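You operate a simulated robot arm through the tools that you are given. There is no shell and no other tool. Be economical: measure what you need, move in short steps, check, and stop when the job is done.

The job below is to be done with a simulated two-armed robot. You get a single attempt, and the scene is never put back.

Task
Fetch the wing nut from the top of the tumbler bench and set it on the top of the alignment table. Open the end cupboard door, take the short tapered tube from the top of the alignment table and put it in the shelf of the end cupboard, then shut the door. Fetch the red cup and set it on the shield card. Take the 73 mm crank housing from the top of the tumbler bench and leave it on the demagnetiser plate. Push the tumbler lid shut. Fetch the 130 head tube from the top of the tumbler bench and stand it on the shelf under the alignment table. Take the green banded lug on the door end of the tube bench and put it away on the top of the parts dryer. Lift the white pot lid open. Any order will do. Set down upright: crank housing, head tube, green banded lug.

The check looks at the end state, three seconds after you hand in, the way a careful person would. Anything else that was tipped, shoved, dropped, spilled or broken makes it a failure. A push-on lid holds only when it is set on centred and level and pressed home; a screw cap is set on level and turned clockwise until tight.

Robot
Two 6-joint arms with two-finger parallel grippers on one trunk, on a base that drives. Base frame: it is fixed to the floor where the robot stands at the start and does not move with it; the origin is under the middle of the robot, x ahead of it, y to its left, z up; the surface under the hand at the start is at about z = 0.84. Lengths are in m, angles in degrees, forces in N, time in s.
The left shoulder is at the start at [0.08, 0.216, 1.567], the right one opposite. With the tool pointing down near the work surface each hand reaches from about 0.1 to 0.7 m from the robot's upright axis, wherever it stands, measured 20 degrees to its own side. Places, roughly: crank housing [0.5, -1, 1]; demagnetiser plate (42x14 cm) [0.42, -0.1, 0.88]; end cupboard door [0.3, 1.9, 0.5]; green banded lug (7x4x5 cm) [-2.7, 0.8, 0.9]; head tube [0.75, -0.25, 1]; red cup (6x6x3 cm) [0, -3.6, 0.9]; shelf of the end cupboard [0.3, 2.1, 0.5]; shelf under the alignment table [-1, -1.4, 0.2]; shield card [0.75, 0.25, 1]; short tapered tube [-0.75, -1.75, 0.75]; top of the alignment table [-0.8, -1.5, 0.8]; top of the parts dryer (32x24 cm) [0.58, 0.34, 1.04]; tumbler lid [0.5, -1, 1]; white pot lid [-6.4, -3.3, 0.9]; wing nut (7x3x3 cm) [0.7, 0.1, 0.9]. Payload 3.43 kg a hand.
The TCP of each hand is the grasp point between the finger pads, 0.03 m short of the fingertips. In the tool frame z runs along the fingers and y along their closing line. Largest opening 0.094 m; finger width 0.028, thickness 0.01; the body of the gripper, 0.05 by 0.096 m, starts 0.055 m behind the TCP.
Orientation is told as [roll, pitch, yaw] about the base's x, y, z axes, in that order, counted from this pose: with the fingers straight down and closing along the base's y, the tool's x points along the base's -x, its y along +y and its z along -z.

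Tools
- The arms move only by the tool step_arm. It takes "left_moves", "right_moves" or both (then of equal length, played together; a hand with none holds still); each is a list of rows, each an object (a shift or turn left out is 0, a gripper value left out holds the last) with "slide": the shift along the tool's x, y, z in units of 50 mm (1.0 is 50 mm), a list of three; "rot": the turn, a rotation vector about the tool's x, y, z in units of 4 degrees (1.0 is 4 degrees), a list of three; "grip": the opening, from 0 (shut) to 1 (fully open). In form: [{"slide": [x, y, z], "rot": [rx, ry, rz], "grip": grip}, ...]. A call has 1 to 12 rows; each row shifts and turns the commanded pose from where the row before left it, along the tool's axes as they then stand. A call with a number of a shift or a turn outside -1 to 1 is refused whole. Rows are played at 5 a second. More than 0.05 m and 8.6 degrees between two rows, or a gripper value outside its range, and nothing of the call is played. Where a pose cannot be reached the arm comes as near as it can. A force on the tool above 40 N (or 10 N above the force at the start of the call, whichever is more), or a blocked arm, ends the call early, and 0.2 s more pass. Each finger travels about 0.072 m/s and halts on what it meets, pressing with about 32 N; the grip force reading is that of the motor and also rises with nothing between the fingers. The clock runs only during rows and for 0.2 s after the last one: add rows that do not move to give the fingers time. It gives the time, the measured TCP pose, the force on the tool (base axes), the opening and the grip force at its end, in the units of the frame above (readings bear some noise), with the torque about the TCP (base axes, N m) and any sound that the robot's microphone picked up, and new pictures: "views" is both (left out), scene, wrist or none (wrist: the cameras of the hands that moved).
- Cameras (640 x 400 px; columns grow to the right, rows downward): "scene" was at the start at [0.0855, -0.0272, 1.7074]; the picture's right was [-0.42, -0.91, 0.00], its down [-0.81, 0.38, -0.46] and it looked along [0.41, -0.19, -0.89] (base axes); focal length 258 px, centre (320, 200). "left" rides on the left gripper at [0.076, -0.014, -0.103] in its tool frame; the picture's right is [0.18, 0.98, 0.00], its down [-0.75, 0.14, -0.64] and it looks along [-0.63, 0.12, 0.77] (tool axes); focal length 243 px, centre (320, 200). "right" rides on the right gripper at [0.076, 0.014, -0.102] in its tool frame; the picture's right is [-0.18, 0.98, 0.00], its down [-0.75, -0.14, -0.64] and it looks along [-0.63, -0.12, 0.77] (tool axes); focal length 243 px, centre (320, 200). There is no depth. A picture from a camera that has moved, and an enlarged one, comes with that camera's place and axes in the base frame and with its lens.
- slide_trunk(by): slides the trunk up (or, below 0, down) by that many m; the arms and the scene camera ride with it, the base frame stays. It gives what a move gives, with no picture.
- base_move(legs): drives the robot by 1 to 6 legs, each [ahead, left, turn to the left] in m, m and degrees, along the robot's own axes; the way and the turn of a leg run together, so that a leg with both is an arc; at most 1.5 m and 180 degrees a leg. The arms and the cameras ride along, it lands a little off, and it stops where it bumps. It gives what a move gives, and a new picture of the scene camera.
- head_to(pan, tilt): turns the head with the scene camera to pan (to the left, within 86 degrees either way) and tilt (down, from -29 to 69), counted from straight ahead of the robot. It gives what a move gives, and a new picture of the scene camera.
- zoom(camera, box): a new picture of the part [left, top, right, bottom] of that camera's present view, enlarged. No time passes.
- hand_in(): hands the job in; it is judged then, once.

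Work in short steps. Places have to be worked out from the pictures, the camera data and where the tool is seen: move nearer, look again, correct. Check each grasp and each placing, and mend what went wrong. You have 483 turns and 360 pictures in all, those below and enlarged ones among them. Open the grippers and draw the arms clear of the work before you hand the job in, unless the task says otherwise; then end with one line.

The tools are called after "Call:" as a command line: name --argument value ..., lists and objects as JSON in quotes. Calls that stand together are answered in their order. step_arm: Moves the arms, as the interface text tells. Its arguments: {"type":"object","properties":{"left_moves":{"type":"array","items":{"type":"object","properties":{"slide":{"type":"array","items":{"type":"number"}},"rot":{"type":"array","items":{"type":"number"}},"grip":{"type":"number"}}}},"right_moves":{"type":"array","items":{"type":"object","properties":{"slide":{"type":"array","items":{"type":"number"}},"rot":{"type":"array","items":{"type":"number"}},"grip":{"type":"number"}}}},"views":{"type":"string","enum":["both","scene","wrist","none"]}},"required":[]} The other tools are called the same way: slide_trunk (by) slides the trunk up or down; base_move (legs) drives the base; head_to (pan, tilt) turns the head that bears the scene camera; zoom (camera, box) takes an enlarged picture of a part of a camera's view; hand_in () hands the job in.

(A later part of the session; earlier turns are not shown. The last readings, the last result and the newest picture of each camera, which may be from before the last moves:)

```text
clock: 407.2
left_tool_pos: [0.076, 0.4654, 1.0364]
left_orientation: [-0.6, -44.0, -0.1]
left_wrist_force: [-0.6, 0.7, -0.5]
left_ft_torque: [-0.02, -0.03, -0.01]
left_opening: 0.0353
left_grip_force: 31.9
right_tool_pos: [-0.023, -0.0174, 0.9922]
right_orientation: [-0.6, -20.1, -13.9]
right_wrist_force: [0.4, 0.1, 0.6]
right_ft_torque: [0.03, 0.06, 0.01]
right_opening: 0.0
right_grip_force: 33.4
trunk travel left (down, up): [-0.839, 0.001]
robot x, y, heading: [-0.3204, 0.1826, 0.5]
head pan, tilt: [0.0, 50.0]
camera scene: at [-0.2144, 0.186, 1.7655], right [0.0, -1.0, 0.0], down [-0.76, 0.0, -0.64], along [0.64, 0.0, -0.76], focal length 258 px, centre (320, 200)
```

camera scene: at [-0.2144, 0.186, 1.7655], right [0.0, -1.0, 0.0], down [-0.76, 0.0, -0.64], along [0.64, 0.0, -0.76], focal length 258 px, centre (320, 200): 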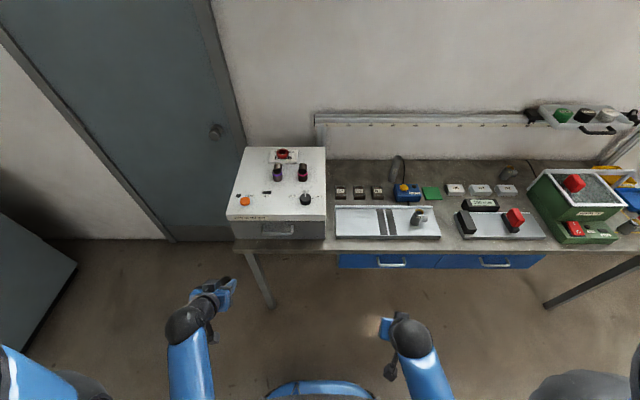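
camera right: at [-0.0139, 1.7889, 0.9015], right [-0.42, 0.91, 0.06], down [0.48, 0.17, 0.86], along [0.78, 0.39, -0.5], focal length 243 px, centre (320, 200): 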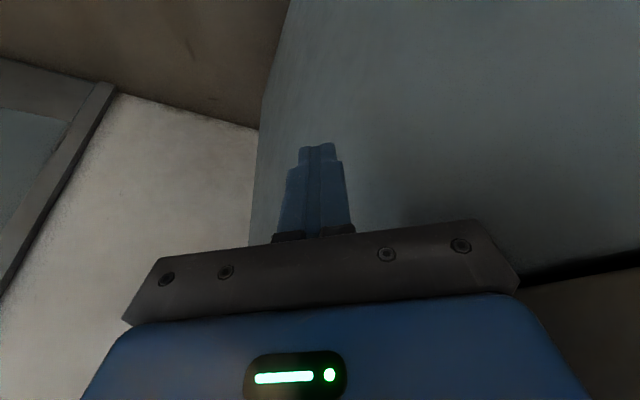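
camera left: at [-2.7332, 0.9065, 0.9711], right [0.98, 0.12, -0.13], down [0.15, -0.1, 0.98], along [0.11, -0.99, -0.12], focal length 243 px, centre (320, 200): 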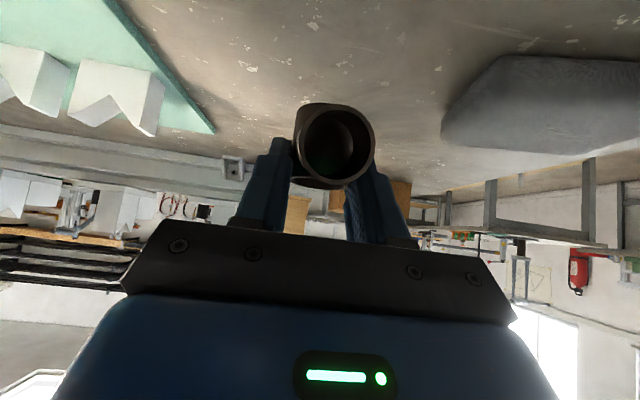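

Left hand at y=0.465. I raise the left hand as high as it goes before moving over the dryer, and zoom to verify the free spot.

Call:
step_arm --left_moves '[{"slide": [-0.6, 0, -0.1]}, {"slide": [-0.62, 0, -0.648]}, {"slide": [-0.62, 0, -0.648]}]' --views "none"

Call:
zoom --camera "scene" --box '[220, 140, 348, 220]'

```text
clock: 408.0
left_tool_pos: [0.0972, 0.4635, 1.1501]
left_orientation: [-0.5, -43.9, 0.0]
left_wrist_force: [0.2, 0.3, -1.0]
left_ft_torque: [-0.01, 0.01, 0.01]
left_opening: 0.0353
left_grip_force: 31.9
right_tool_pos: [-0.0206, -0.0182, 0.992]
right_orientation: [-0.6, -19.9, -14.0]
right_wrist_force: [-0.4, 0.6, 0.0]
right_ft_torque: [0.02, 0.0, 0.03]
right_opening: 0.0001
right_grip_force: 33.2
trunk travel left (down, up): [-0.839, 0.001]
robot x, y, heading: [-0.3191, 0.1825, 0.0]
head pan, tilt: [0.0, 50.0]
```

```text
5.00 times, centred on (284, 180) of scene
camera zoom: at [-0.211, 0.1841, 1.7652], right [0.0, -1.0, 0.0], down [-0.77, 0.0, -0.64], along [0.64, 0.0, -0.77], focal length 1291 px, centre (500, 300)
```

zoom: 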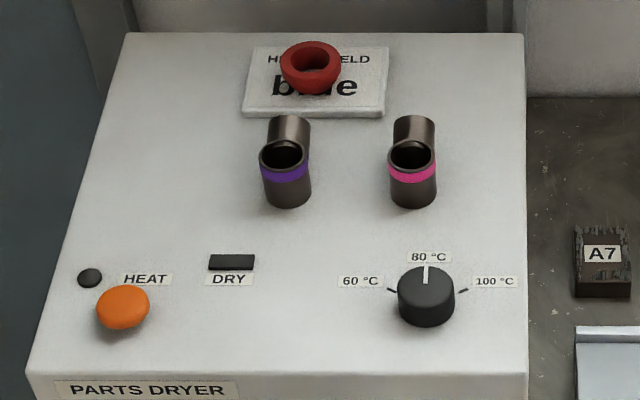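

Height 1.15 reached. The free spot left of the purple lug is around (0.585, 0.455). I drive in 0.29 m.

Call:
base_move --legs '[[0.29, 0, 0]]'

Call:
step_arm --left_moves '[{"slide": [-0.67, -0.05, 0.63]}, {"slide": [-0.67, -0.05, 0.63]}, {"slide": [-0.67, 0, 0.63]}, {"slide": [-0.67, 0, 0.63]}]' --views "both"

```text
clock: 410.0
left_tool_pos: [0.3822, 0.4641, 1.1504]
left_orientation: [-0.5, -44.0, -0.1]
left_wrist_force: [-0.1, 0.2, -1.1]
left_ft_torque: [0.0, 0.0, 0.06]
left_opening: 0.0352
left_grip_force: 31.9
right_tool_pos: [0.2639, -0.0191, 0.9928]
right_orientation: [-0.6, -20.1, -13.9]
right_wrist_force: [0.3, -0.2, -0.9]
right_ft_torque: [-0.01, 0.0, -0.03]
right_opening: 0.0002
right_grip_force: 32.9
trunk travel left (down, up): [-0.839, 0.001]
robot x, y, heading: [-0.0255, 0.1851, 0.2]
head pan, tilt: [0.0, 50.0]
camera scene: at [0.0731, 0.1852, 1.7656], right [0.0, -1.0, 0.0], down [-0.76, 0.0, -0.65], along [0.65, 0.0, -0.76], focal length 258 px, centre (320, 200)
```

scene: 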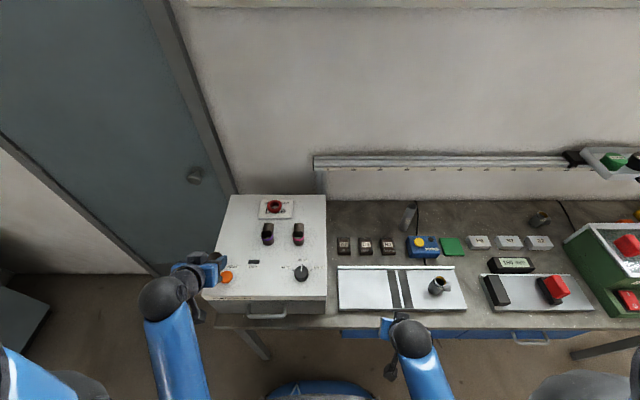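

```text
clock: 411.0
left_tool_pos: [0.5707, 0.4588, 1.1517]
left_orientation: [-0.5, -43.9, 0.0]
left_wrist_force: [-0.1, 0.6, -1.0]
left_ft_torque: [0.0, 0.01, 0.0]
left_opening: 0.0353
left_grip_force: 32.4
right_tool_pos: [0.2685, -0.0179, 0.9915]
right_orientation: [-0.6, -19.9, -13.8]
right_wrist_force: [-0.1, 0.0, 0.3]
right_ft_torque: [0.02, -0.02, 0.01]
right_opening: 0.0001
right_grip_force: 33.3
trunk travel left (down, up): [-0.839, 0.001]
robot x, y, heading: [-0.0239, 0.1832, 0.2]
head pan, tilt: [0.0, 50.0]
camera scene: at [0.0814, 0.1852, 1.7649], right [0.0, -1.0, 0.0], down [-0.77, 0.0, -0.64], along [0.64, 0.0, -0.77], focal length 258 px, centre (320, 200)
camera left: at [0.444, 0.4435, 1.1732], right [-0.13, 0.98, -0.13], down [0.1, 0.15, 0.98], along [0.99, 0.11, -0.12], focal length 243 px, centre (320, 200)
```

scene: 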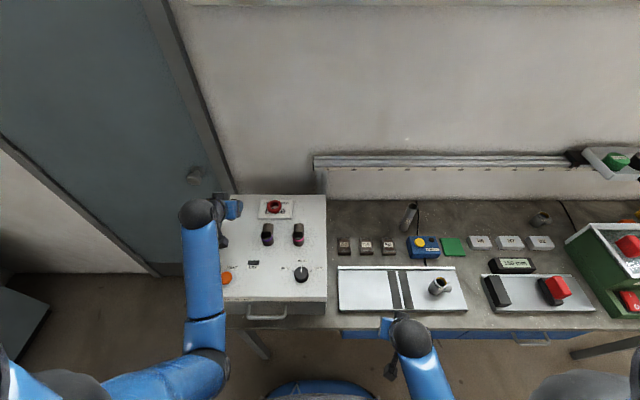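
left: 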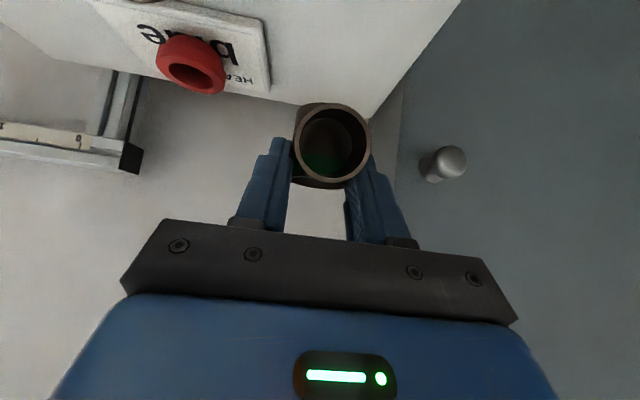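

Over the free spot. I lower 6.5 cm, then creep to contact.

Call:
step_arm --left_moves '[{"slide": [0.3, 0, 0.312]}, {"slide": [0.3, 0, 0.312]}, {"slide": [0.3, 0, 0.312]}]' --views "wrist"

Call:
step_arm --left_moves '[{"slide": [0.056, 0, 0.057]}, {"slide": [0.056, 0, 0.057]}]' --views "none"

Call:
step_arm --left_moves '[{"slide": [0.042, 0, 0.043]}]' --views "none"

Call:
step_arm --left_moves '[{"slide": [0.042, 0, 0.043]}]' --views "wrist"

```text
clock: 411.8
left_tool_pos: [0.569, 0.4587, 1.0852]
left_orientation: [-0.5, -43.8, -0.2]
left_wrist_force: [-0.3, -0.1, -1.0]
left_ft_torque: [-0.02, -0.02, 0.03]
left_opening: 0.0354
left_grip_force: 31.7
right_tool_pos: [0.2676, -0.0174, 0.9918]
right_orientation: [-0.7, -19.8, -13.9]
right_wrist_force: [-0.3, 0.7, -0.5]
right_ft_torque: [0.01, -0.02, 0.01]
right_opening: 0.0
right_grip_force: 33.1
trunk travel left (down, up): [-0.839, 0.001]
robot x, y, heading: [-0.0287, 0.1834, 0.3]
head pan, tilt: [0.0, 50.0]
camera left: at [0.4419, 0.4439, 1.1083], right [-0.13, 0.98, -0.13], down [0.1, 0.15, 0.98], along [0.99, 0.11, -0.12], focal length 243 px, centre (320, 200)
```

left: 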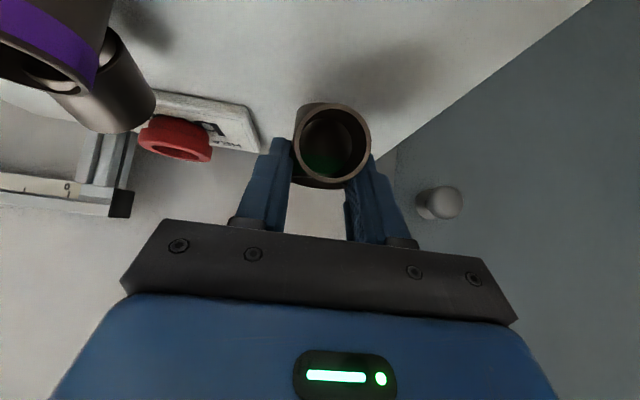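

```text
clock: 412.4
left_tool_pos: [0.5687, 0.4575, 1.0781]
left_orientation: [-0.5, -43.9, -0.1]
left_wrist_force: [0.3, -0.3, -0.8]
left_ft_torque: [0.01, -0.01, 0.03]
left_opening: 0.0354
left_grip_force: 31.8
right_tool_pos: [0.2679, -0.0185, 0.9918]
right_orientation: [-0.6, -19.8, -14.0]
right_wrist_force: [-0.1, 0.3, -0.3]
right_ft_torque: [-0.02, -0.01, 0.0]
right_opening: 0.0001
right_grip_force: 32.8
trunk travel left (down, up): [-0.839, 0.001]
robot x, y, heading: [-0.0254, 0.1805, 0.2]
head pan, tilt: [0.0, 50.0]
```

```text
clock: 412.8
left_tool_pos: [0.5686, 0.459, 1.0775]
left_orientation: [-0.4, -44.0, -0.1]
left_wrist_force: [-0.4, 0.2, 3.7]
left_ft_torque: [0.05, -0.02, 0.0]
left_opening: 0.0353
left_grip_force: 32.1
right_tool_pos: [0.2658, -0.0181, 0.9925]
right_orientation: [-0.5, -19.9, -13.8]
right_wrist_force: [-0.1, 0.1, 0.4]
right_ft_torque: [0.01, 0.01, -0.02]
right_opening: 0.0
right_grip_force: 33.2
trunk travel left (down, up): [-0.839, 0.001]
robot x, y, heading: [-0.0278, 0.1836, 0.4]
head pan, tilt: [0.0, 50.0]
```

```text
clock: 413.2
left_tool_pos: [0.5676, 0.4578, 1.0767]
left_orientation: [-0.5, -44.4, -0.1]
left_wrist_force: [0.3, 1.7, 16.5]
left_ft_torque: [0.19, -0.05, -0.01]
left_opening: 0.0355
left_grip_force: 32.2
right_tool_pos: [0.2653, -0.0189, 0.9932]
right_orientation: [-0.6, -20.0, -13.9]
right_wrist_force: [-0.2, 0.3, -0.1]
right_ft_torque: [0.06, -0.02, 0.0]
right_opening: 0.0002
right_grip_force: 33.3
trunk travel left (down, up): [-0.839, 0.001]
robot x, y, heading: [-0.0267, 0.1874, 0.5]
head pan, tilt: [0.0, 50.0]
camera left: at [0.4413, 0.4436, 1.098], right [-0.13, 0.98, -0.13], down [0.09, 0.14, 0.99], along [0.99, 0.11, -0.11], focal length 243 px, centre (320, 200)
```

left: 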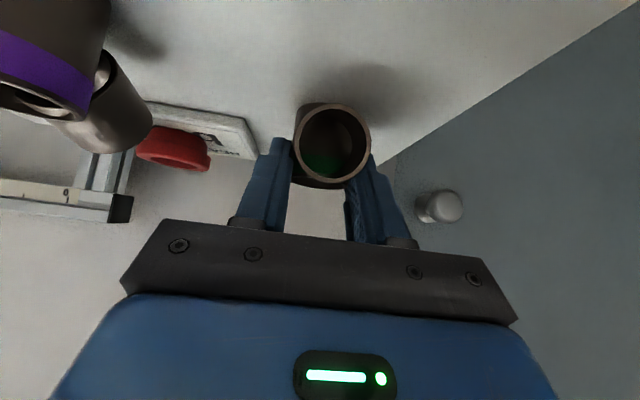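

Contact at 16 N. I ease up, open slowly, and rise straight up.

Call:
step_arm --left_moves '[{"slide": [-0.042, 0, -0.043]}, {"grip": 0.42}, {"grip": 0.5}, {"grip": 0.65}, {"grip": 0.75}, {"grip": 0.75}, {"slide": [-0.2, 0, -0.207]}, {"slide": [-0.4, 0, -0.415]}, {"slide": [-0.4, 0, -0.415]}]' --views "both"

Call:
zoom --camera "left" --box '[200, 0, 460, 160]'

```text
clock: 415.2
left_tool_pos: [0.5684, 0.4595, 1.1473]
left_orientation: [-0.5, -43.8, -0.1]
left_wrist_force: [-0.3, 0.0, 0.6]
left_ft_torque: [0.03, 0.01, -0.02]
left_opening: 0.0706
left_grip_force: 0.1
right_tool_pos: [0.2666, -0.0188, 0.993]
right_orientation: [-0.6, -19.8, -13.9]
right_wrist_force: [0.0, 0.7, -0.6]
right_ft_torque: [-0.02, 0.0, 0.01]
right_opening: 0.0
right_grip_force: 32.8
trunk travel left (down, up): [-0.839, 0.001]
robot x, y, heading: [-0.0288, 0.181, 0.3]
head pan, tilt: [0.0, 50.0]
camera scene: at [0.0777, 0.185, 1.7652], right [0.0, -1.0, 0.0], down [-0.77, 0.0, -0.64], along [0.64, 0.0, -0.77], focal length 258 px, centre (320, 200)
camera left: at [0.4418, 0.4442, 1.1704], right [-0.13, 0.98, -0.13], down [0.1, 0.15, 0.98], along [0.99, 0.11, -0.12], focal length 243 px, centre (320, 200)
```

scene: 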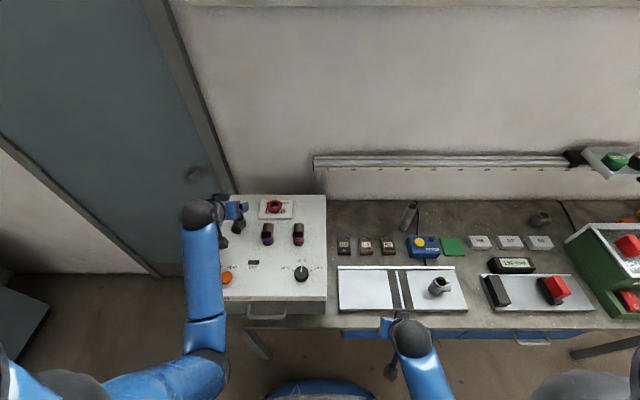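
left: 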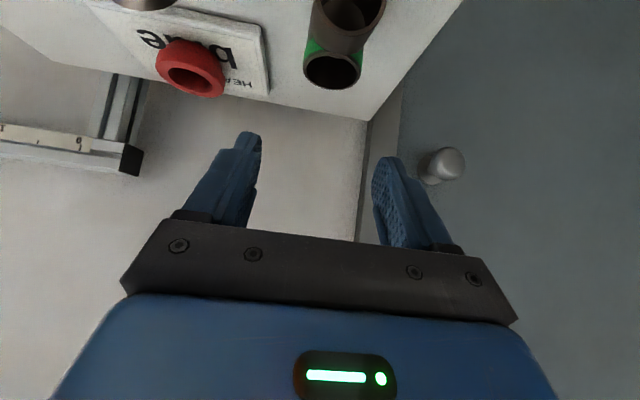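

```text
2.46 times, centred on (330, 80) of left
camera zoom: at [0.4418, 0.4442, 1.1704], right [-0.13, 0.98, -0.13], down [0.1, 0.15, 0.98], along [0.99, 0.11, -0.12], focal length 597 px, centre (295, 495)
```

zoom: 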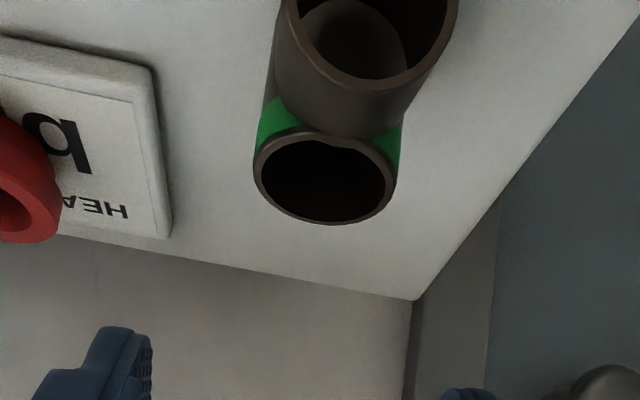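

The green lug stands upright on the dryer. I back out and drive toward the south lane for the white pot.

Call:
base_move --legs '[[-0.35, 0, 0], [0, 0, -90], [0, 0.2, 0], [1.5, 0, 0], [1.35, 0, 0], [0, 0, -90]]'

Call:
head_to --pan 0 --tilt 20

```text
clock: 439.7
left_tool_pos: [-0.7702, -2.9543, 1.1485]
left_orientation: [-0.6, -43.9, -179.4]
left_wrist_force: [0.7, -0.7, 0.3]
left_ft_torque: [0.01, 0.0, 0.04]
left_opening: 0.0705
left_grip_force: 0.1
right_tool_pos: [-0.4741, -2.473, 0.9914]
right_orientation: [-0.5, -19.8, 166.8]
right_wrist_force: [0.3, -0.4, -0.4]
right_ft_torque: [0.02, 0.07, 0.01]
right_opening: 0.0
right_grip_force: 33.2
trunk travel left (down, up): [-0.839, 0.001]
robot x, y, heading: [-0.176, -2.6748, -179.3]
head pan, tilt: [0.0, 50.0]
camera scene: at [-0.2872, -2.675, 1.7652], right [-0.01, 1.0, 0.0], down [0.77, 0.01, -0.64], along [-0.64, -0.01, -0.77], focal length 258 px, centre (320, 200)
```

scene: 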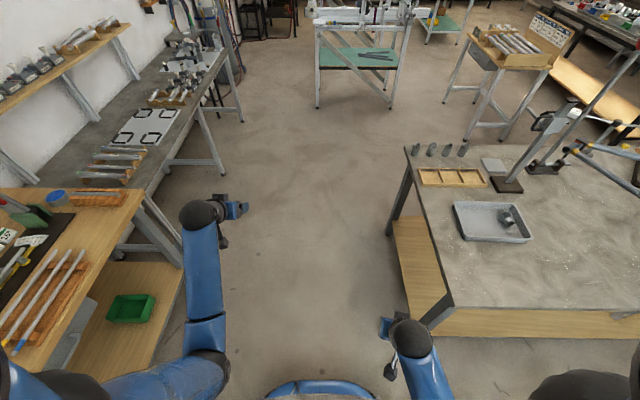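

```text
clock: 440.7
left_tool_pos: [-0.77, -2.9533, 1.1472]
left_orientation: [-0.5, -43.9, -179.4]
left_wrist_force: [-0.1, 0.5, 0.7]
left_ft_torque: [-0.03, 0.02, 0.0]
left_opening: 0.0706
left_grip_force: 0.1
right_tool_pos: [-0.4747, -2.4736, 0.992]
right_orientation: [-0.6, -19.9, 166.7]
right_wrist_force: [0.0, -0.3, 0.3]
right_ft_torque: [0.0, 0.02, -0.02]
right_opening: 0.0
right_grip_force: 32.8
trunk travel left (down, up): [-0.839, 0.001]
robot x, y, heading: [-0.178, -2.6706, -179.4]
head pan, tilt: [0.0, 20.0]
camera scene: at [-0.3035, -2.6748, 1.8107], right [-0.01, 1.0, 0.0], down [0.34, 0.0, -0.94], along [-0.94, -0.01, -0.34], focal length 258 px, centre (320, 200)
```

scene: 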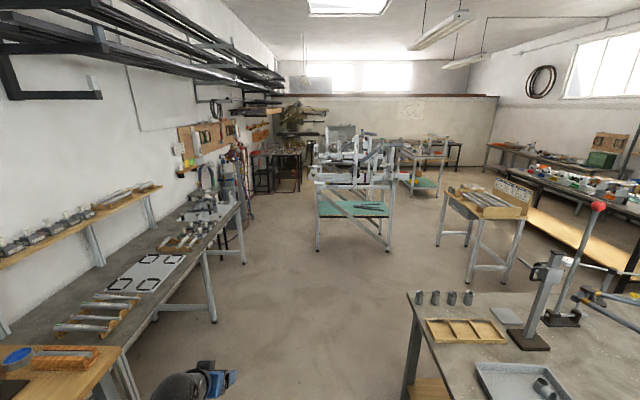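

I zoom toward where the white pot should be (-6.4, -3.3).

Call:
zoom --camera "scene" --box '[220, 90, 420, 260]'

```text
2.35 times, centred on (320, 175) of scene
camera zoom: at [-0.3035, -2.6748, 1.8107], right [-0.01, 1.0, 0.0], down [0.34, 0.0, -0.94], along [-0.94, -0.01, -0.34], focal length 607 px, centre (320, 259)
```

zoom: 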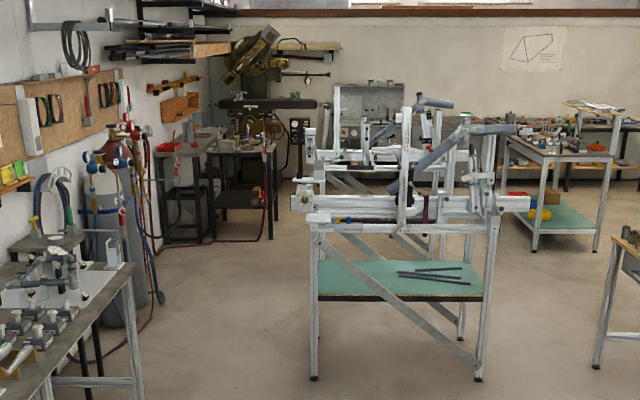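

The pot is likely on the black table beyond the bike stands. I take the south lane at y≈-3.1, in steps, and look again.

Call:
base_move --legs '[[0, 0.43, -0.6], [1.5, 0, 0], [1.2, 0, 0]]'

```text
clock: 456.0
left_tool_pos: [-3.4631, -3.3768, 1.1495]
left_orientation: [-0.5, -43.9, 179.8]
left_wrist_force: [-0.1, -0.7, -0.3]
left_ft_torque: [0.01, 0.02, 0.03]
left_opening: 0.0705
left_grip_force: 0.0
right_tool_pos: [-3.1606, -2.8999, 0.9935]
right_orientation: [-0.6, -20.0, 166.0]
right_wrist_force: [0.4, -0.5, 0.5]
right_ft_torque: [-0.03, -0.03, 0.0]
right_opening: 0.0
right_grip_force: 32.4
trunk travel left (down, up): [-0.839, 0.001]
robot x, y, heading: [-2.8684, -3.1066, -180.0]
head pan, tilt: [0.0, 20.0]
camera scene: at [-2.993, -3.1048, 1.8109], right [0.0, 1.0, 0.0], down [0.34, 0.0, -0.94], along [-0.94, 0.0, -0.34], focal length 258 px, centre (320, 200)
```

scene: 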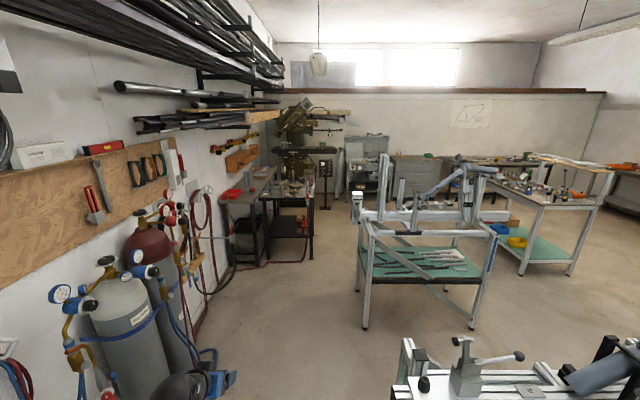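

Black table ahead-left. I zoom to find the pot.

Call:
zoom --camera "scene" --box '[210, 140, 350, 270]'

```text
3.08 times, centred on (280, 205) of scene
camera zoom: at [-2.993, -3.1048, 1.8109], right [0.0, 1.0, 0.0], down [0.34, 0.0, -0.94], along [-0.94, 0.0, -0.34], focal length 794 px, centre (443, 185)
```

zoom: 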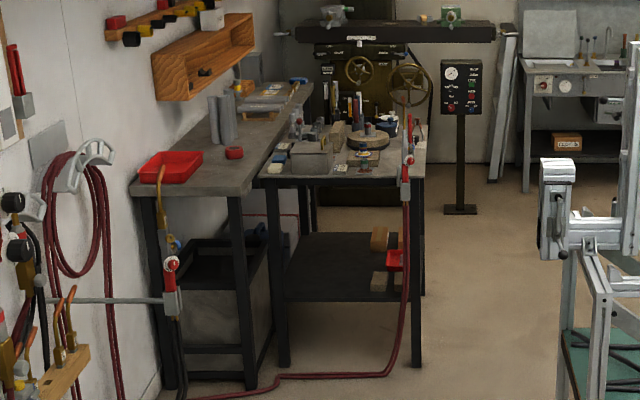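

The pot must be on the small black table (front edge x≈-5.65, y from -3.17 south). I'll reach it from its north side. I retract the left hand and pass diagonally between the second stand and the table.

Call:
step_arm --left_moves '[{"slide": [0.3, -0.4, 0.3]}, {"slide": [0.67, -0.3, -0.55]}, {"slide": [0.67, -0.3, -0.55]}, {"slide": [0.67, 0, -0.63]}, {"slide": [0.67, 0, -0.63]}, {"slide": [0.5, 0, -0.45]}]' --views "none"

Call:
base_move --legs '[[1.5, 0, 0], [0.7, 0, 0]]'

```text
clock: 457.4
left_tool_pos: [-3.2491, -3.3302, 1.1179]
left_orientation: [-0.5, -44.0, 179.9]
left_wrist_force: [0.9, 0.8, 1.0]
left_ft_torque: [0.0, 0.03, 0.01]
left_opening: 0.0705
left_grip_force: 0.2
right_tool_pos: [-3.161, -2.8995, 0.9926]
right_orientation: [-0.6, -20.0, 166.0]
right_wrist_force: [0.0, 0.3, -0.4]
right_ft_torque: [0.03, 0.02, 0.03]
right_opening: 0.0001
right_grip_force: 32.9
trunk travel left (down, up): [-0.839, 0.001]
robot x, y, heading: [-2.8633, -3.1039, -180.2]
head pan, tilt: [0.0, 20.0]
```

```text
clock: 460.0
left_tool_pos: [-3.5459, -3.3308, 1.1179]
left_orientation: [-0.4, -43.9, 180.0]
left_wrist_force: [0.5, 0.2, 0.0]
left_ft_torque: [0.01, 0.01, 0.02]
left_opening: 0.0705
left_grip_force: 0.0
right_tool_pos: [-3.4486, -2.9017, 0.9869]
right_orientation: [-0.6, -18.0, 165.4]
right_wrist_force: [-2.8, 1.0, -10.9]
right_ft_torque: [-0.62, -0.08, 0.09]
right_opening: 0.0001
right_grip_force: 32.6
trunk travel left (down, up): [-0.839, 0.001]
robot x, y, heading: [-3.1599, -3.106, -179.7]
head pan, tilt: [0.0, 20.0]
stopped in leg 1: the force on the tool passed its limit at 150 N (the readings are from after the stop); the commanded pose is now the measured one
camera scene: at [-3.2893, -3.1045, 1.8108], right [0.0, 1.0, 0.0], down [0.34, 0.0, -0.94], along [-0.94, 0.0, -0.34], focal length 258 px, centre (320, 200)
```

scene: 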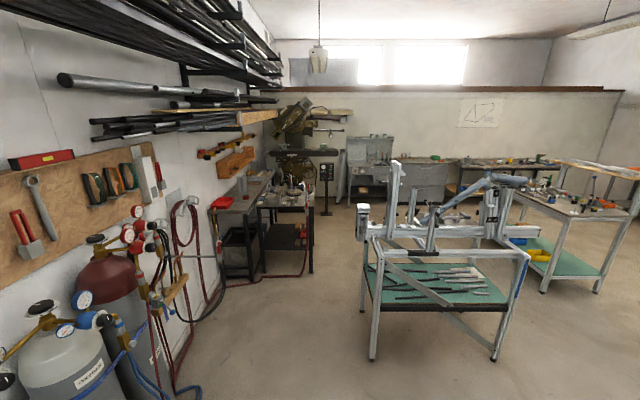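

The right hand hit the first stand's jig. I back off 0.15 and look at it.

Call:
base_move --legs '[[-0.2, 0, 0]]'

Call:
head_to --pan -35 --tilt 40

```text
clock: 461.6
left_tool_pos: [-3.3481, -3.3299, 1.116]
left_orientation: [-0.5, -43.6, -180.0]
left_wrist_force: [-0.3, -0.9, -0.3]
left_ft_torque: [0.0, 0.02, -0.04]
left_opening: 0.0705
left_grip_force: 0.2
right_tool_pos: [-3.2515, -2.9025, 0.9859]
right_orientation: [-0.4, -18.0, 165.5]
right_wrist_force: [0.2, -0.3, -0.4]
right_ft_torque: [0.01, 0.0, 0.0]
right_opening: 0.0002
right_grip_force: 32.9
trunk travel left (down, up): [-0.839, 0.001]
robot x, y, heading: [-2.9572, -3.106, -179.8]
head pan, tilt: [0.0, 20.0]
camera scene: at [-3.0938, -3.1049, 1.8102], right [0.0, 1.0, 0.0], down [0.35, 0.0, -0.94], along [-0.94, 0.0, -0.35], focal length 258 px, centre (320, 200)
```

scene: 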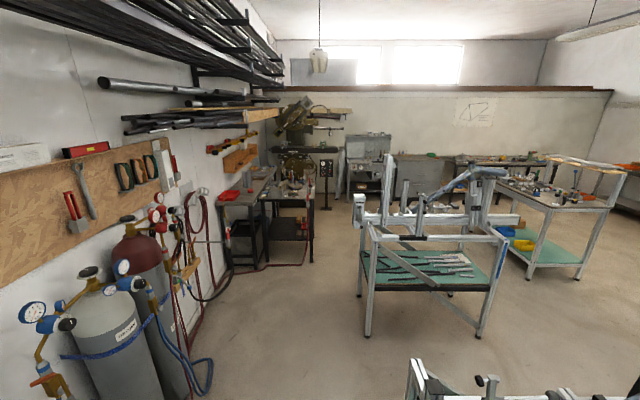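

```text
clock: 462.6
left_tool_pos: [-3.3438, -3.3302, 1.1183]
left_orientation: [-0.5, -43.8, -180.0]
left_wrist_force: [0.7, 0.2, -0.1]
left_ft_torque: [-0.01, -0.01, -0.04]
left_opening: 0.0703
left_grip_force: 0.1
right_tool_pos: [-3.2462, -2.9014, 0.9881]
right_orientation: [-0.5, -18.2, 165.4]
right_wrist_force: [-0.7, 0.1, 0.7]
right_ft_torque: [0.0, 0.02, -0.01]
right_opening: 0.0
right_grip_force: 32.9
trunk travel left (down, up): [-0.839, 0.001]
robot x, y, heading: [-2.9629, -3.102, -179.7]
head pan, tilt: [-35.0, 40.0]
camera scene: at [-3.0617, -3.0562, 1.7796], right [0.57, 0.82, 0.0], down [0.53, -0.37, -0.77], along [-0.63, 0.44, -0.64], focal length 258 px, centre (320, 200)
```

scene: 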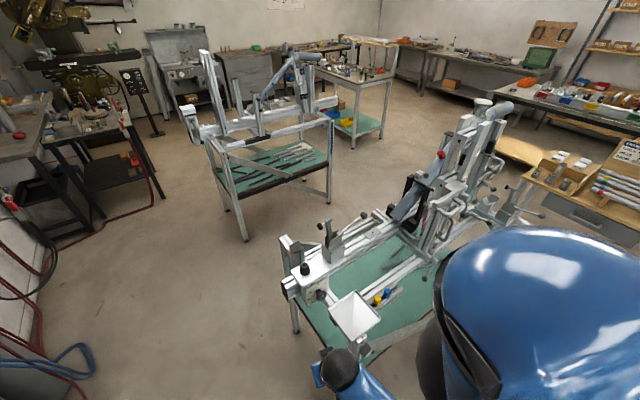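

The jig looks undisturbed. I tuck the right hand inward and shift the robot 0.12 m to the left before going on.

Call:
step_arm --right_moves '[{"slide": [0, 0.9, 0]}, {"slide": [0, 0.9, 0]}, {"slide": [0, 0.9, 0]}, {"slide": [0, 0.7, 0]}]' --views "none"

Call:
base_move --legs '[[0, 0.13, 0], [0.8, 0, 0]]'

```text
clock: 463.6
left_tool_pos: [-3.3451, -3.3319, 1.1181]
left_orientation: [-0.6, -43.9, -179.9]
left_wrist_force: [0.2, 0.0, 0.2]
left_ft_torque: [0.0, -0.01, 0.01]
left_opening: 0.0705
left_grip_force: 0.0
right_tool_pos: [-3.2902, -3.0673, 0.9851]
right_orientation: [-0.7, -18.2, 165.4]
right_wrist_force: [-0.2, -0.9, -0.4]
right_ft_torque: [0.01, 0.01, 0.0]
right_opening: 0.0
right_grip_force: 33.3
trunk travel left (down, up): [-0.839, 0.001]
robot x, y, heading: [-2.9629, -3.1022, -179.8]
head pan, tilt: [-35.0, 40.0]
```

```text
clock: 468.8
left_tool_pos: [-4.1357, -3.4667, 1.1195]
left_orientation: [-0.6, -43.9, -179.9]
left_wrist_force: [-0.3, 0.0, 0.6]
left_ft_torque: [-0.02, -0.05, 0.01]
left_opening: 0.0705
left_grip_force: 0.1
right_tool_pos: [-4.0842, -3.2028, 0.9856]
right_orientation: [-0.6, -18.3, 165.5]
right_wrist_force: [0.8, -0.3, -0.5]
right_ft_torque: [-0.01, -0.02, -0.03]
right_opening: 0.0002
right_grip_force: 33.1
trunk travel left (down, up): [-0.839, 0.001]
robot x, y, heading: [-3.7571, -3.239, -179.5]
head pan, tilt: [-35.0, 40.0]
camera scene: at [-3.8553, -3.1913, 1.7796], right [0.57, 0.82, 0.0], down [0.53, -0.37, -0.77], along [-0.63, 0.44, -0.64], focal length 258 px, centre (320, 200)
```

scene: 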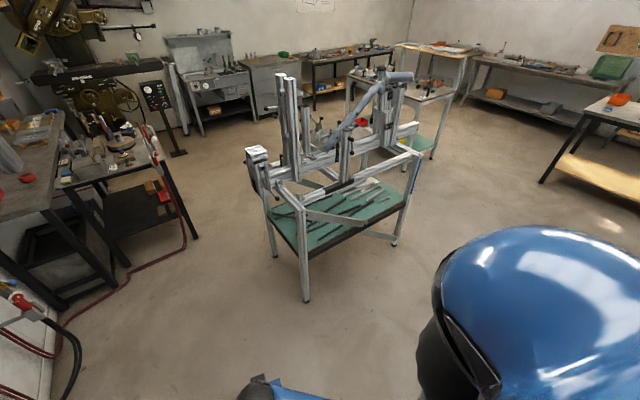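

Stand 2's legs are at x -4.72…-5.22, y≈-2.71; the table's near corner is about (-5.82, -3.22), with a torch post there. I'll turn around between the stands and back past, so the hands trail behind.

Call:
base_move --legs '[[0.47, 0, 0], [0, 0, -180]]'

```text
clock: 478.9
left_tool_pos: [-3.8422, -3.0093, 1.1177]
left_orientation: [-0.6, -43.9, 0.9]
left_wrist_force: [-0.6, 0.3, 0.6]
left_ft_torque: [-0.02, 0.02, 0.0]
left_opening: 0.0705
left_grip_force: 0.1
right_tool_pos: [-3.8923, -3.2741, 0.9853]
right_orientation: [-0.5, -18.3, -13.7]
right_wrist_force: [-0.5, 0.0, -0.4]
right_ft_torque: [0.01, -0.01, 0.0]
right_opening: 0.0001
right_grip_force: 32.8
trunk travel left (down, up): [-0.839, 0.001]
robot x, y, heading: [-4.221, -3.24, 1.2]
head pan, tilt: [-35.0, 40.0]
camera scene: at [-4.1233, -3.2888, 1.7794], right [-0.56, -0.83, 0.0], down [-0.53, 0.36, -0.77], along [0.64, -0.43, -0.64], focal length 258 px, centre (320, 200)
```

scene: 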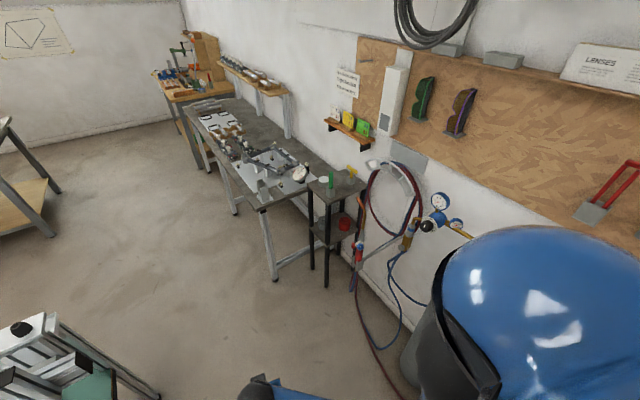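

I back west past the second stand, then diagonally to the north of the black table, and turn to face it.

Call:
base_move --legs '[[-1.05, 0, -1.2], [-0.27, 0.3, 0], [-0.35, 0.42, 0]]'

Call:
base_move --legs '[[0, 0, -90]]'

Call:
head_to --pan 0 --tilt 40

```text
clock: 485.5
left_tool_pos: [-5.0187, -2.889, 1.1213]
left_orientation: [-1.2, -44.2, -0.4]
left_wrist_force: [2.6, -22.0, 10.6]
left_ft_torque: [0.47, 0.03, -0.07]
left_opening: 0.0591
left_grip_force: 0.1
right_tool_pos: [-5.0735, -3.1493, 0.9871]
right_orientation: [-0.6, -18.4, -15.0]
right_wrist_force: [0.1, 0.2, -0.4]
right_ft_torque: [-0.01, -0.02, 0.0]
right_opening: 0.0
right_grip_force: 33.0
trunk travel left (down, up): [-0.839, 0.001]
robot x, y, heading: [-5.3979, -3.1065, -0.3]
head pan, tilt: [-35.0, 40.0]
stopped in leg 2: the force on the tool passed its limit at 56 N (the readings are from after the stop); the commanded pose is now the measured one
camera scene: at [-5.3066, -3.1599, 1.7797], right [-0.58, -0.82, 0.0], down [-0.52, 0.37, -0.77], along [0.63, -0.44, -0.64], focal length 258 px, centre (320, 200)
```

scene: 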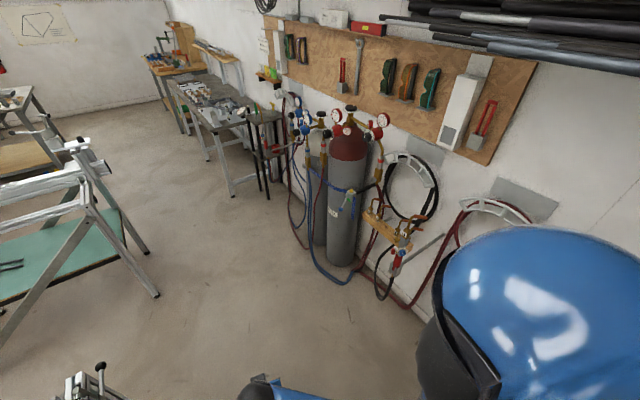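

```text
clock: 486.5
left_tool_pos: [-5.0204, -2.8962, 1.1196]
left_orientation: [-0.2, -43.5, -2.0]
left_wrist_force: [-21.5, -3.7, 15.9]
left_ft_torque: [0.77, 0.1, 1.06]
left_opening: 0.0679
left_grip_force: 0.1
right_tool_pos: [-5.0791, -3.1597, 0.9873]
right_orientation: [-0.5, -18.5, -16.9]
right_wrist_force: [-1.0, 0.2, -0.1]
right_ft_torque: [0.0, -0.01, -0.04]
right_opening: 0.0
right_grip_force: 33.2
trunk travel left (down, up): [-0.839, 0.001]
robot x, y, heading: [-5.4022, -3.1069, -2.2]
head pan, tilt: [-35.0, 40.0]
stopped in leg 1: the force on the tool passed its limit at 47 N (the readings are from after the stop); the commanded pose is now the measured one
camera scene: at [-5.3143, -3.1621, 1.7797], right [-0.6, -0.8, 0.0], down [-0.51, 0.39, -0.77], along [0.61, -0.46, -0.64], focal length 258 px, centre (320, 200)
```

scene: 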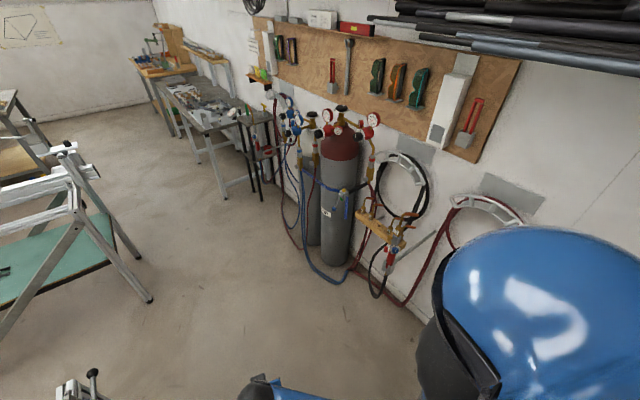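

```text
clock: 487.5
left_tool_pos: [-5.0199, -2.8961, 1.1201]
left_orientation: [-0.2, -43.7, -2.1]
left_wrist_force: [-21.4, -2.4, 20.2]
left_ft_torque: [0.98, 0.06, 1.11]
left_opening: 0.0686
left_grip_force: 0.0
right_tool_pos: [-5.0806, -3.1601, 0.9884]
right_orientation: [-0.4, -18.6, -16.9]
right_wrist_force: [-0.6, 0.0, -0.2]
right_ft_torque: [0.0, 0.0, 0.0]
right_opening: 0.0
right_grip_force: 33.6
trunk travel left (down, up): [-0.839, 0.001]
robot x, y, heading: [-5.4068, -3.1086, -1.8]
head pan, tilt: [0.0, 40.0]
camera scene: at [-5.2992, -3.1139, 1.7801], right [-0.04, -1.0, 0.0], down [-0.64, 0.03, -0.77], along [0.77, -0.03, -0.64], focal length 258 px, centre (320, 200)
```

scene: 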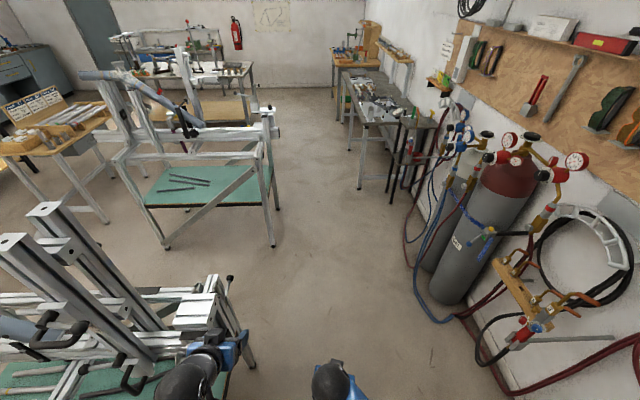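

The left hand touches the second stand's jig. I move the robot away sideways (south), then tuck the left hand inward.

Call:
base_move --legs '[[0, -0.07, 0]]'

Call:
step_arm --left_moves '[{"slide": [0, -0.5, 0]}, {"slide": [0, -0.9, 0]}, {"slide": [0, -0.9, 0]}]' --views "scene"

Call:
zoom --camera "scene" --box '[0, 180, 300, 400]'

```text
clock: 488.4
left_tool_pos: [-5.0159, -2.9061, 1.1177]
left_orientation: [-0.3, -43.7, -1.7]
left_wrist_force: [0.6, 0.6, -0.1]
left_ft_torque: [-0.06, -0.04, 0.01]
left_opening: 0.0703
left_grip_force: 0.0
right_tool_pos: [-5.0769, -3.1719, 0.9869]
right_orientation: [-1.0, -18.4, -16.8]
right_wrist_force: [0.1, 1.1, 0.3]
right_ft_torque: [-0.04, -0.01, -0.02]
right_opening: 0.0
right_grip_force: 32.6
trunk travel left (down, up): [-0.839, 0.001]
robot x, y, heading: [-5.4039, -3.1241, -2.0]
head pan, tilt: [0.0, 40.0]
stopped in leg 1: the force on the tool passed its limit at 49 N (the readings are from after the stop); the commanded pose is now the measured one
camera scene: at [-5.2926, -3.1206, 1.7795], right [-0.04, -1.0, 0.01], down [-0.64, 0.02, -0.77], along [0.77, -0.03, -0.64], focal length 258 px, centre (320, 200)
```

scene: 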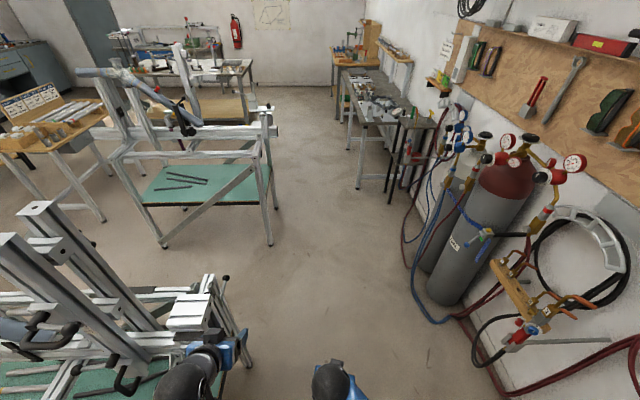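

```text
clock: 489.2
left_tool_pos: [-5.0183, -3.0267, 1.1178]
left_orientation: [0.2, -43.7, -2.0]
left_wrist_force: [0.1, -0.3, 0.2]
left_ft_torque: [-0.01, -0.01, -0.02]
left_opening: 0.0705
left_grip_force: 0.0
right_tool_pos: [-5.075, -3.179, 0.9867]
right_orientation: [-0.6, -18.3, -16.9]
right_wrist_force: [-0.2, -0.2, 0.7]
right_ft_torque: [-0.05, 0.02, 0.0]
right_opening: 0.0
right_grip_force: 32.7
trunk travel left (down, up): [-0.839, 0.001]
robot x, y, heading: [-5.4055, -3.126, -1.8]
head pan, tilt: [0.0, 40.0]
camera scene: at [-5.2898, -3.1307, 1.7794], right [-0.04, -1.0, 0.0], down [-0.64, 0.02, -0.77], along [0.77, -0.03, -0.64], focal length 258 px, centre (320, 200)
```

scene: 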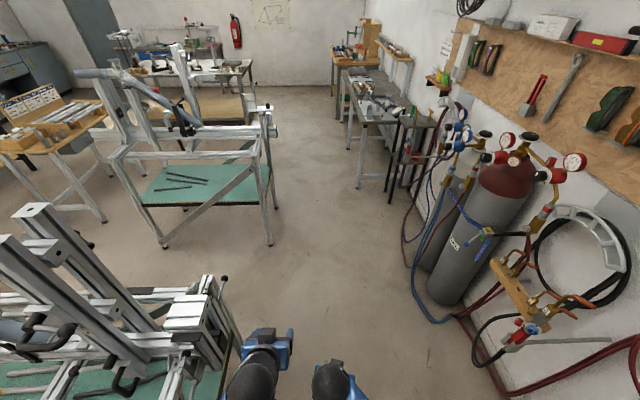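

```text
1.82 times, centred on (150, 290) of scene
camera zoom: at [-5.2898, -3.1307, 1.7794], right [-0.04, -1.0, 0.0], down [-0.64, 0.02, -0.77], along [0.77, -0.03, -0.64], focal length 469 px, centre (629, 36)
```

zoom: 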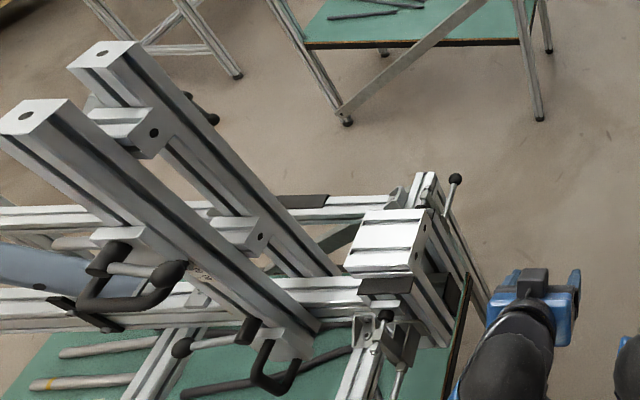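

The jig is intact. I turn to face south here (free space for the hands), then back up northward with small steps west, keeping clear of both corners.

Call:
base_move --legs '[[0, 0, -88], [0, -0.08, 0], [-0.15, -0.08, 0], [-0.45, -0.1, 0]]'

Call:
head_to --pan -30 --tilt 40

```text
clock: 492.7
left_tool_pos: [-5.2297, -3.4897, 1.1177]
left_orientation: [0.2, -43.7, -81.0]
left_wrist_force: [0.1, 0.3, 0.0]
left_ft_torque: [0.01, -0.04, 0.01]
left_opening: 0.0707
left_grip_force: 0.1
right_tool_pos: [-5.3842, -3.4637, 0.9887]
right_orientation: [-0.2, -18.5, -95.7]
right_wrist_force: [-0.2, -0.6, 0.1]
right_ft_torque: [0.03, 0.03, 0.0]
right_opening: 0.0002
right_grip_force: 32.8
trunk travel left (down, up): [-0.839, 0.001]
robot x, y, heading: [-5.4036, -3.1311, -81.1]
head pan, tilt: [0.0, 40.0]
stopped in leg 1: the robot was blocked; the commanded pose is now the measured one
camera scene: at [-5.385, -3.2459, 1.7792], right [-0.99, -0.16, 0.0], down [-0.1, 0.64, -0.76], along [0.12, -0.76, -0.64], focal length 258 px, centre (320, 200)
```

scene: 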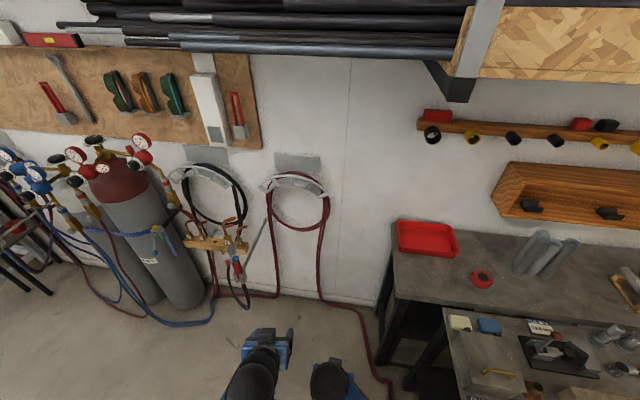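

```text
clock: 493.7
left_tool_pos: [-5.2292, -3.4891, 1.1179]
left_orientation: [0.2, -43.6, -81.0]
left_wrist_force: [-0.3, -0.5, 1.1]
left_ft_torque: [0.03, 0.01, 0.03]
left_opening: 0.0706
left_grip_force: 0.0
right_tool_pos: [-5.3843, -3.463, 0.9888]
right_orientation: [-0.2, -18.4, -95.7]
right_wrist_force: [-0.2, 0.0, -0.5]
right_ft_torque: [-0.01, -0.05, 0.0]
right_opening: 0.0
right_grip_force: 32.4
trunk travel left (down, up): [-0.839, 0.001]
robot x, y, heading: [-5.4019, -3.1313, -81.0]
head pan, tilt: [-30.0, 40.0]
camera scene: at [-5.4284, -3.2414, 1.7792], right [-0.93, 0.36, 0.0], down [0.23, 0.6, -0.77], along [-0.27, -0.71, -0.64], focal length 258 px, centre (320, 200)
```

scene: 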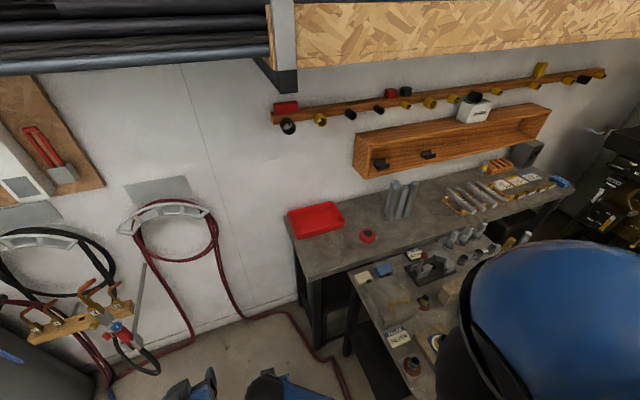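

Rotation blocked near a corner; the base is wider diagonally. I align the robot with the diagonal gap (heading -50°, backing north-west).

Call:
base_move --legs '[[0, 0, 31], [-0.2, 0.015, 0]]'

```text
clock: 496.7
left_tool_pos: [-5.1641, -3.201, 1.1184]
left_orientation: [-0.1, -43.6, -49.4]
left_wrist_force: [0.2, -0.4, 0.6]
left_ft_torque: [-0.01, 0.02, 0.0]
left_opening: 0.0704
left_grip_force: 0.0
right_tool_pos: [-5.3054, -3.2602, 0.9919]
right_orientation: [0.1, -18.8, -64.2]
right_wrist_force: [0.2, 0.0, 0.4]
right_ft_torque: [-0.01, -0.01, 0.0]
right_opening: 0.0001
right_grip_force: 32.7
trunk travel left (down, up): [-0.839, 0.001]
robot x, y, heading: [-5.5032, -2.9881, -49.3]
head pan, tilt: [-30.0, 40.0]
stopped in leg 2: the robot was blocked; the commanded pose is now the measured one
camera scene: at [-5.4632, -3.0916, 1.7798], right [-0.98, -0.18, 0.0], down [-0.12, 0.63, -0.77], along [0.14, -0.75, -0.64], focal length 258 px, centre (320, 200)
```

scene: 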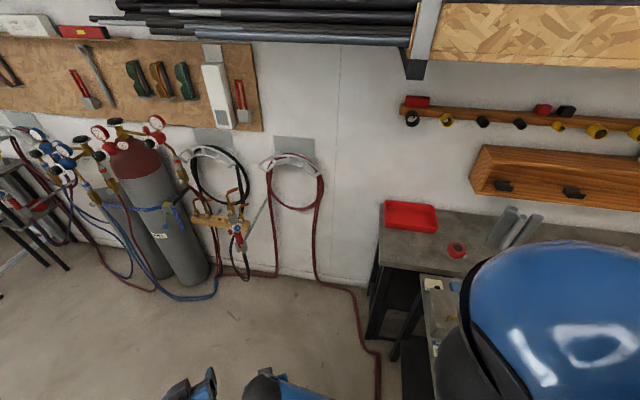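

Blocked again, near the middle of the gap. I look left and right at the clearances.

Call:
head_to --pan 86 --tilt 50

Call:
head_to --pan -86 --tilt 50

```text
clock: 498.6
left_tool_pos: [-5.1643, -3.2013, 1.1168]
left_orientation: [0.0, -43.6, -49.4]
left_wrist_force: [0.4, 0.0, -0.2]
left_ft_torque: [-0.02, 0.03, 0.04]
left_opening: 0.0706
left_grip_force: 0.1
right_tool_pos: [-5.3057, -3.2606, 0.9911]
right_orientation: [-0.1, -18.8, -64.2]
right_wrist_force: [-0.7, 0.1, 0.1]
right_ft_torque: [-0.02, -0.02, 0.0]
right_opening: 0.0
right_grip_force: 33.5
trunk travel left (down, up): [-0.839, 0.001]
robot x, y, heading: [-5.5032, -2.9822, -49.6]
head pan, tilt: [85.9, 50.0]
camera scene: at [-5.4151, -2.9622, 1.7651], right [0.59, -0.81, 0.0], down [-0.62, -0.45, -0.64], along [0.51, 0.38, -0.77], focal length 258 px, centre (320, 200)
```

scene: 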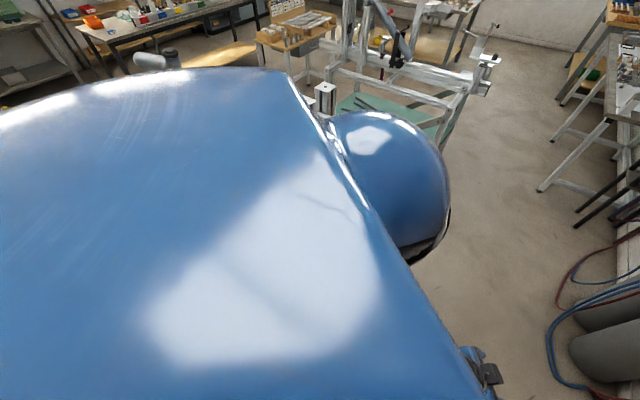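

```text
clock: 501.2
left_tool_pos: [-5.1653, -3.201, 1.1185]
left_orientation: [-0.1, -43.6, -49.3]
left_wrist_force: [0.2, 0.5, 0.2]
left_ft_torque: [0.01, -0.02, 0.0]
left_opening: 0.0703
left_grip_force: 0.1
right_tool_pos: [-5.3053, -3.2602, 0.991]
right_orientation: [0.1, -18.7, -64.3]
right_wrist_force: [-0.1, -0.2, 0.3]
right_ft_torque: [0.01, 0.0, -0.03]
right_opening: 0.0
right_grip_force: 33.5
trunk travel left (down, up): [-0.839, 0.001]
robot x, y, heading: [-5.5019, -2.9874, -49.8]
head pan, tilt: [-85.9, 50.0]
camera scene: at [-5.5326, -3.0621, 1.7655], right [-0.7, 0.71, 0.0], down [0.54, 0.54, -0.65], along [-0.46, -0.45, -0.76], focal length 258 px, centre (320, 200)
```

scene: 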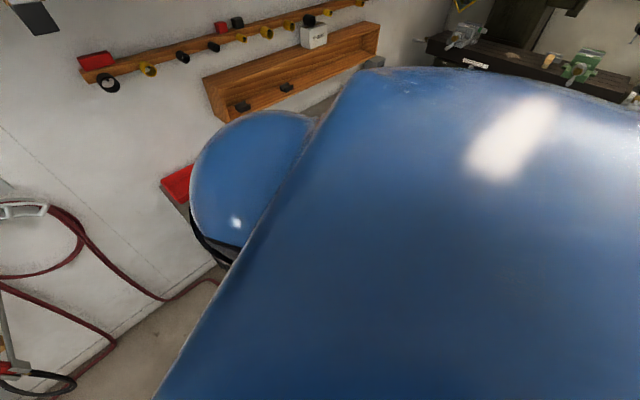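

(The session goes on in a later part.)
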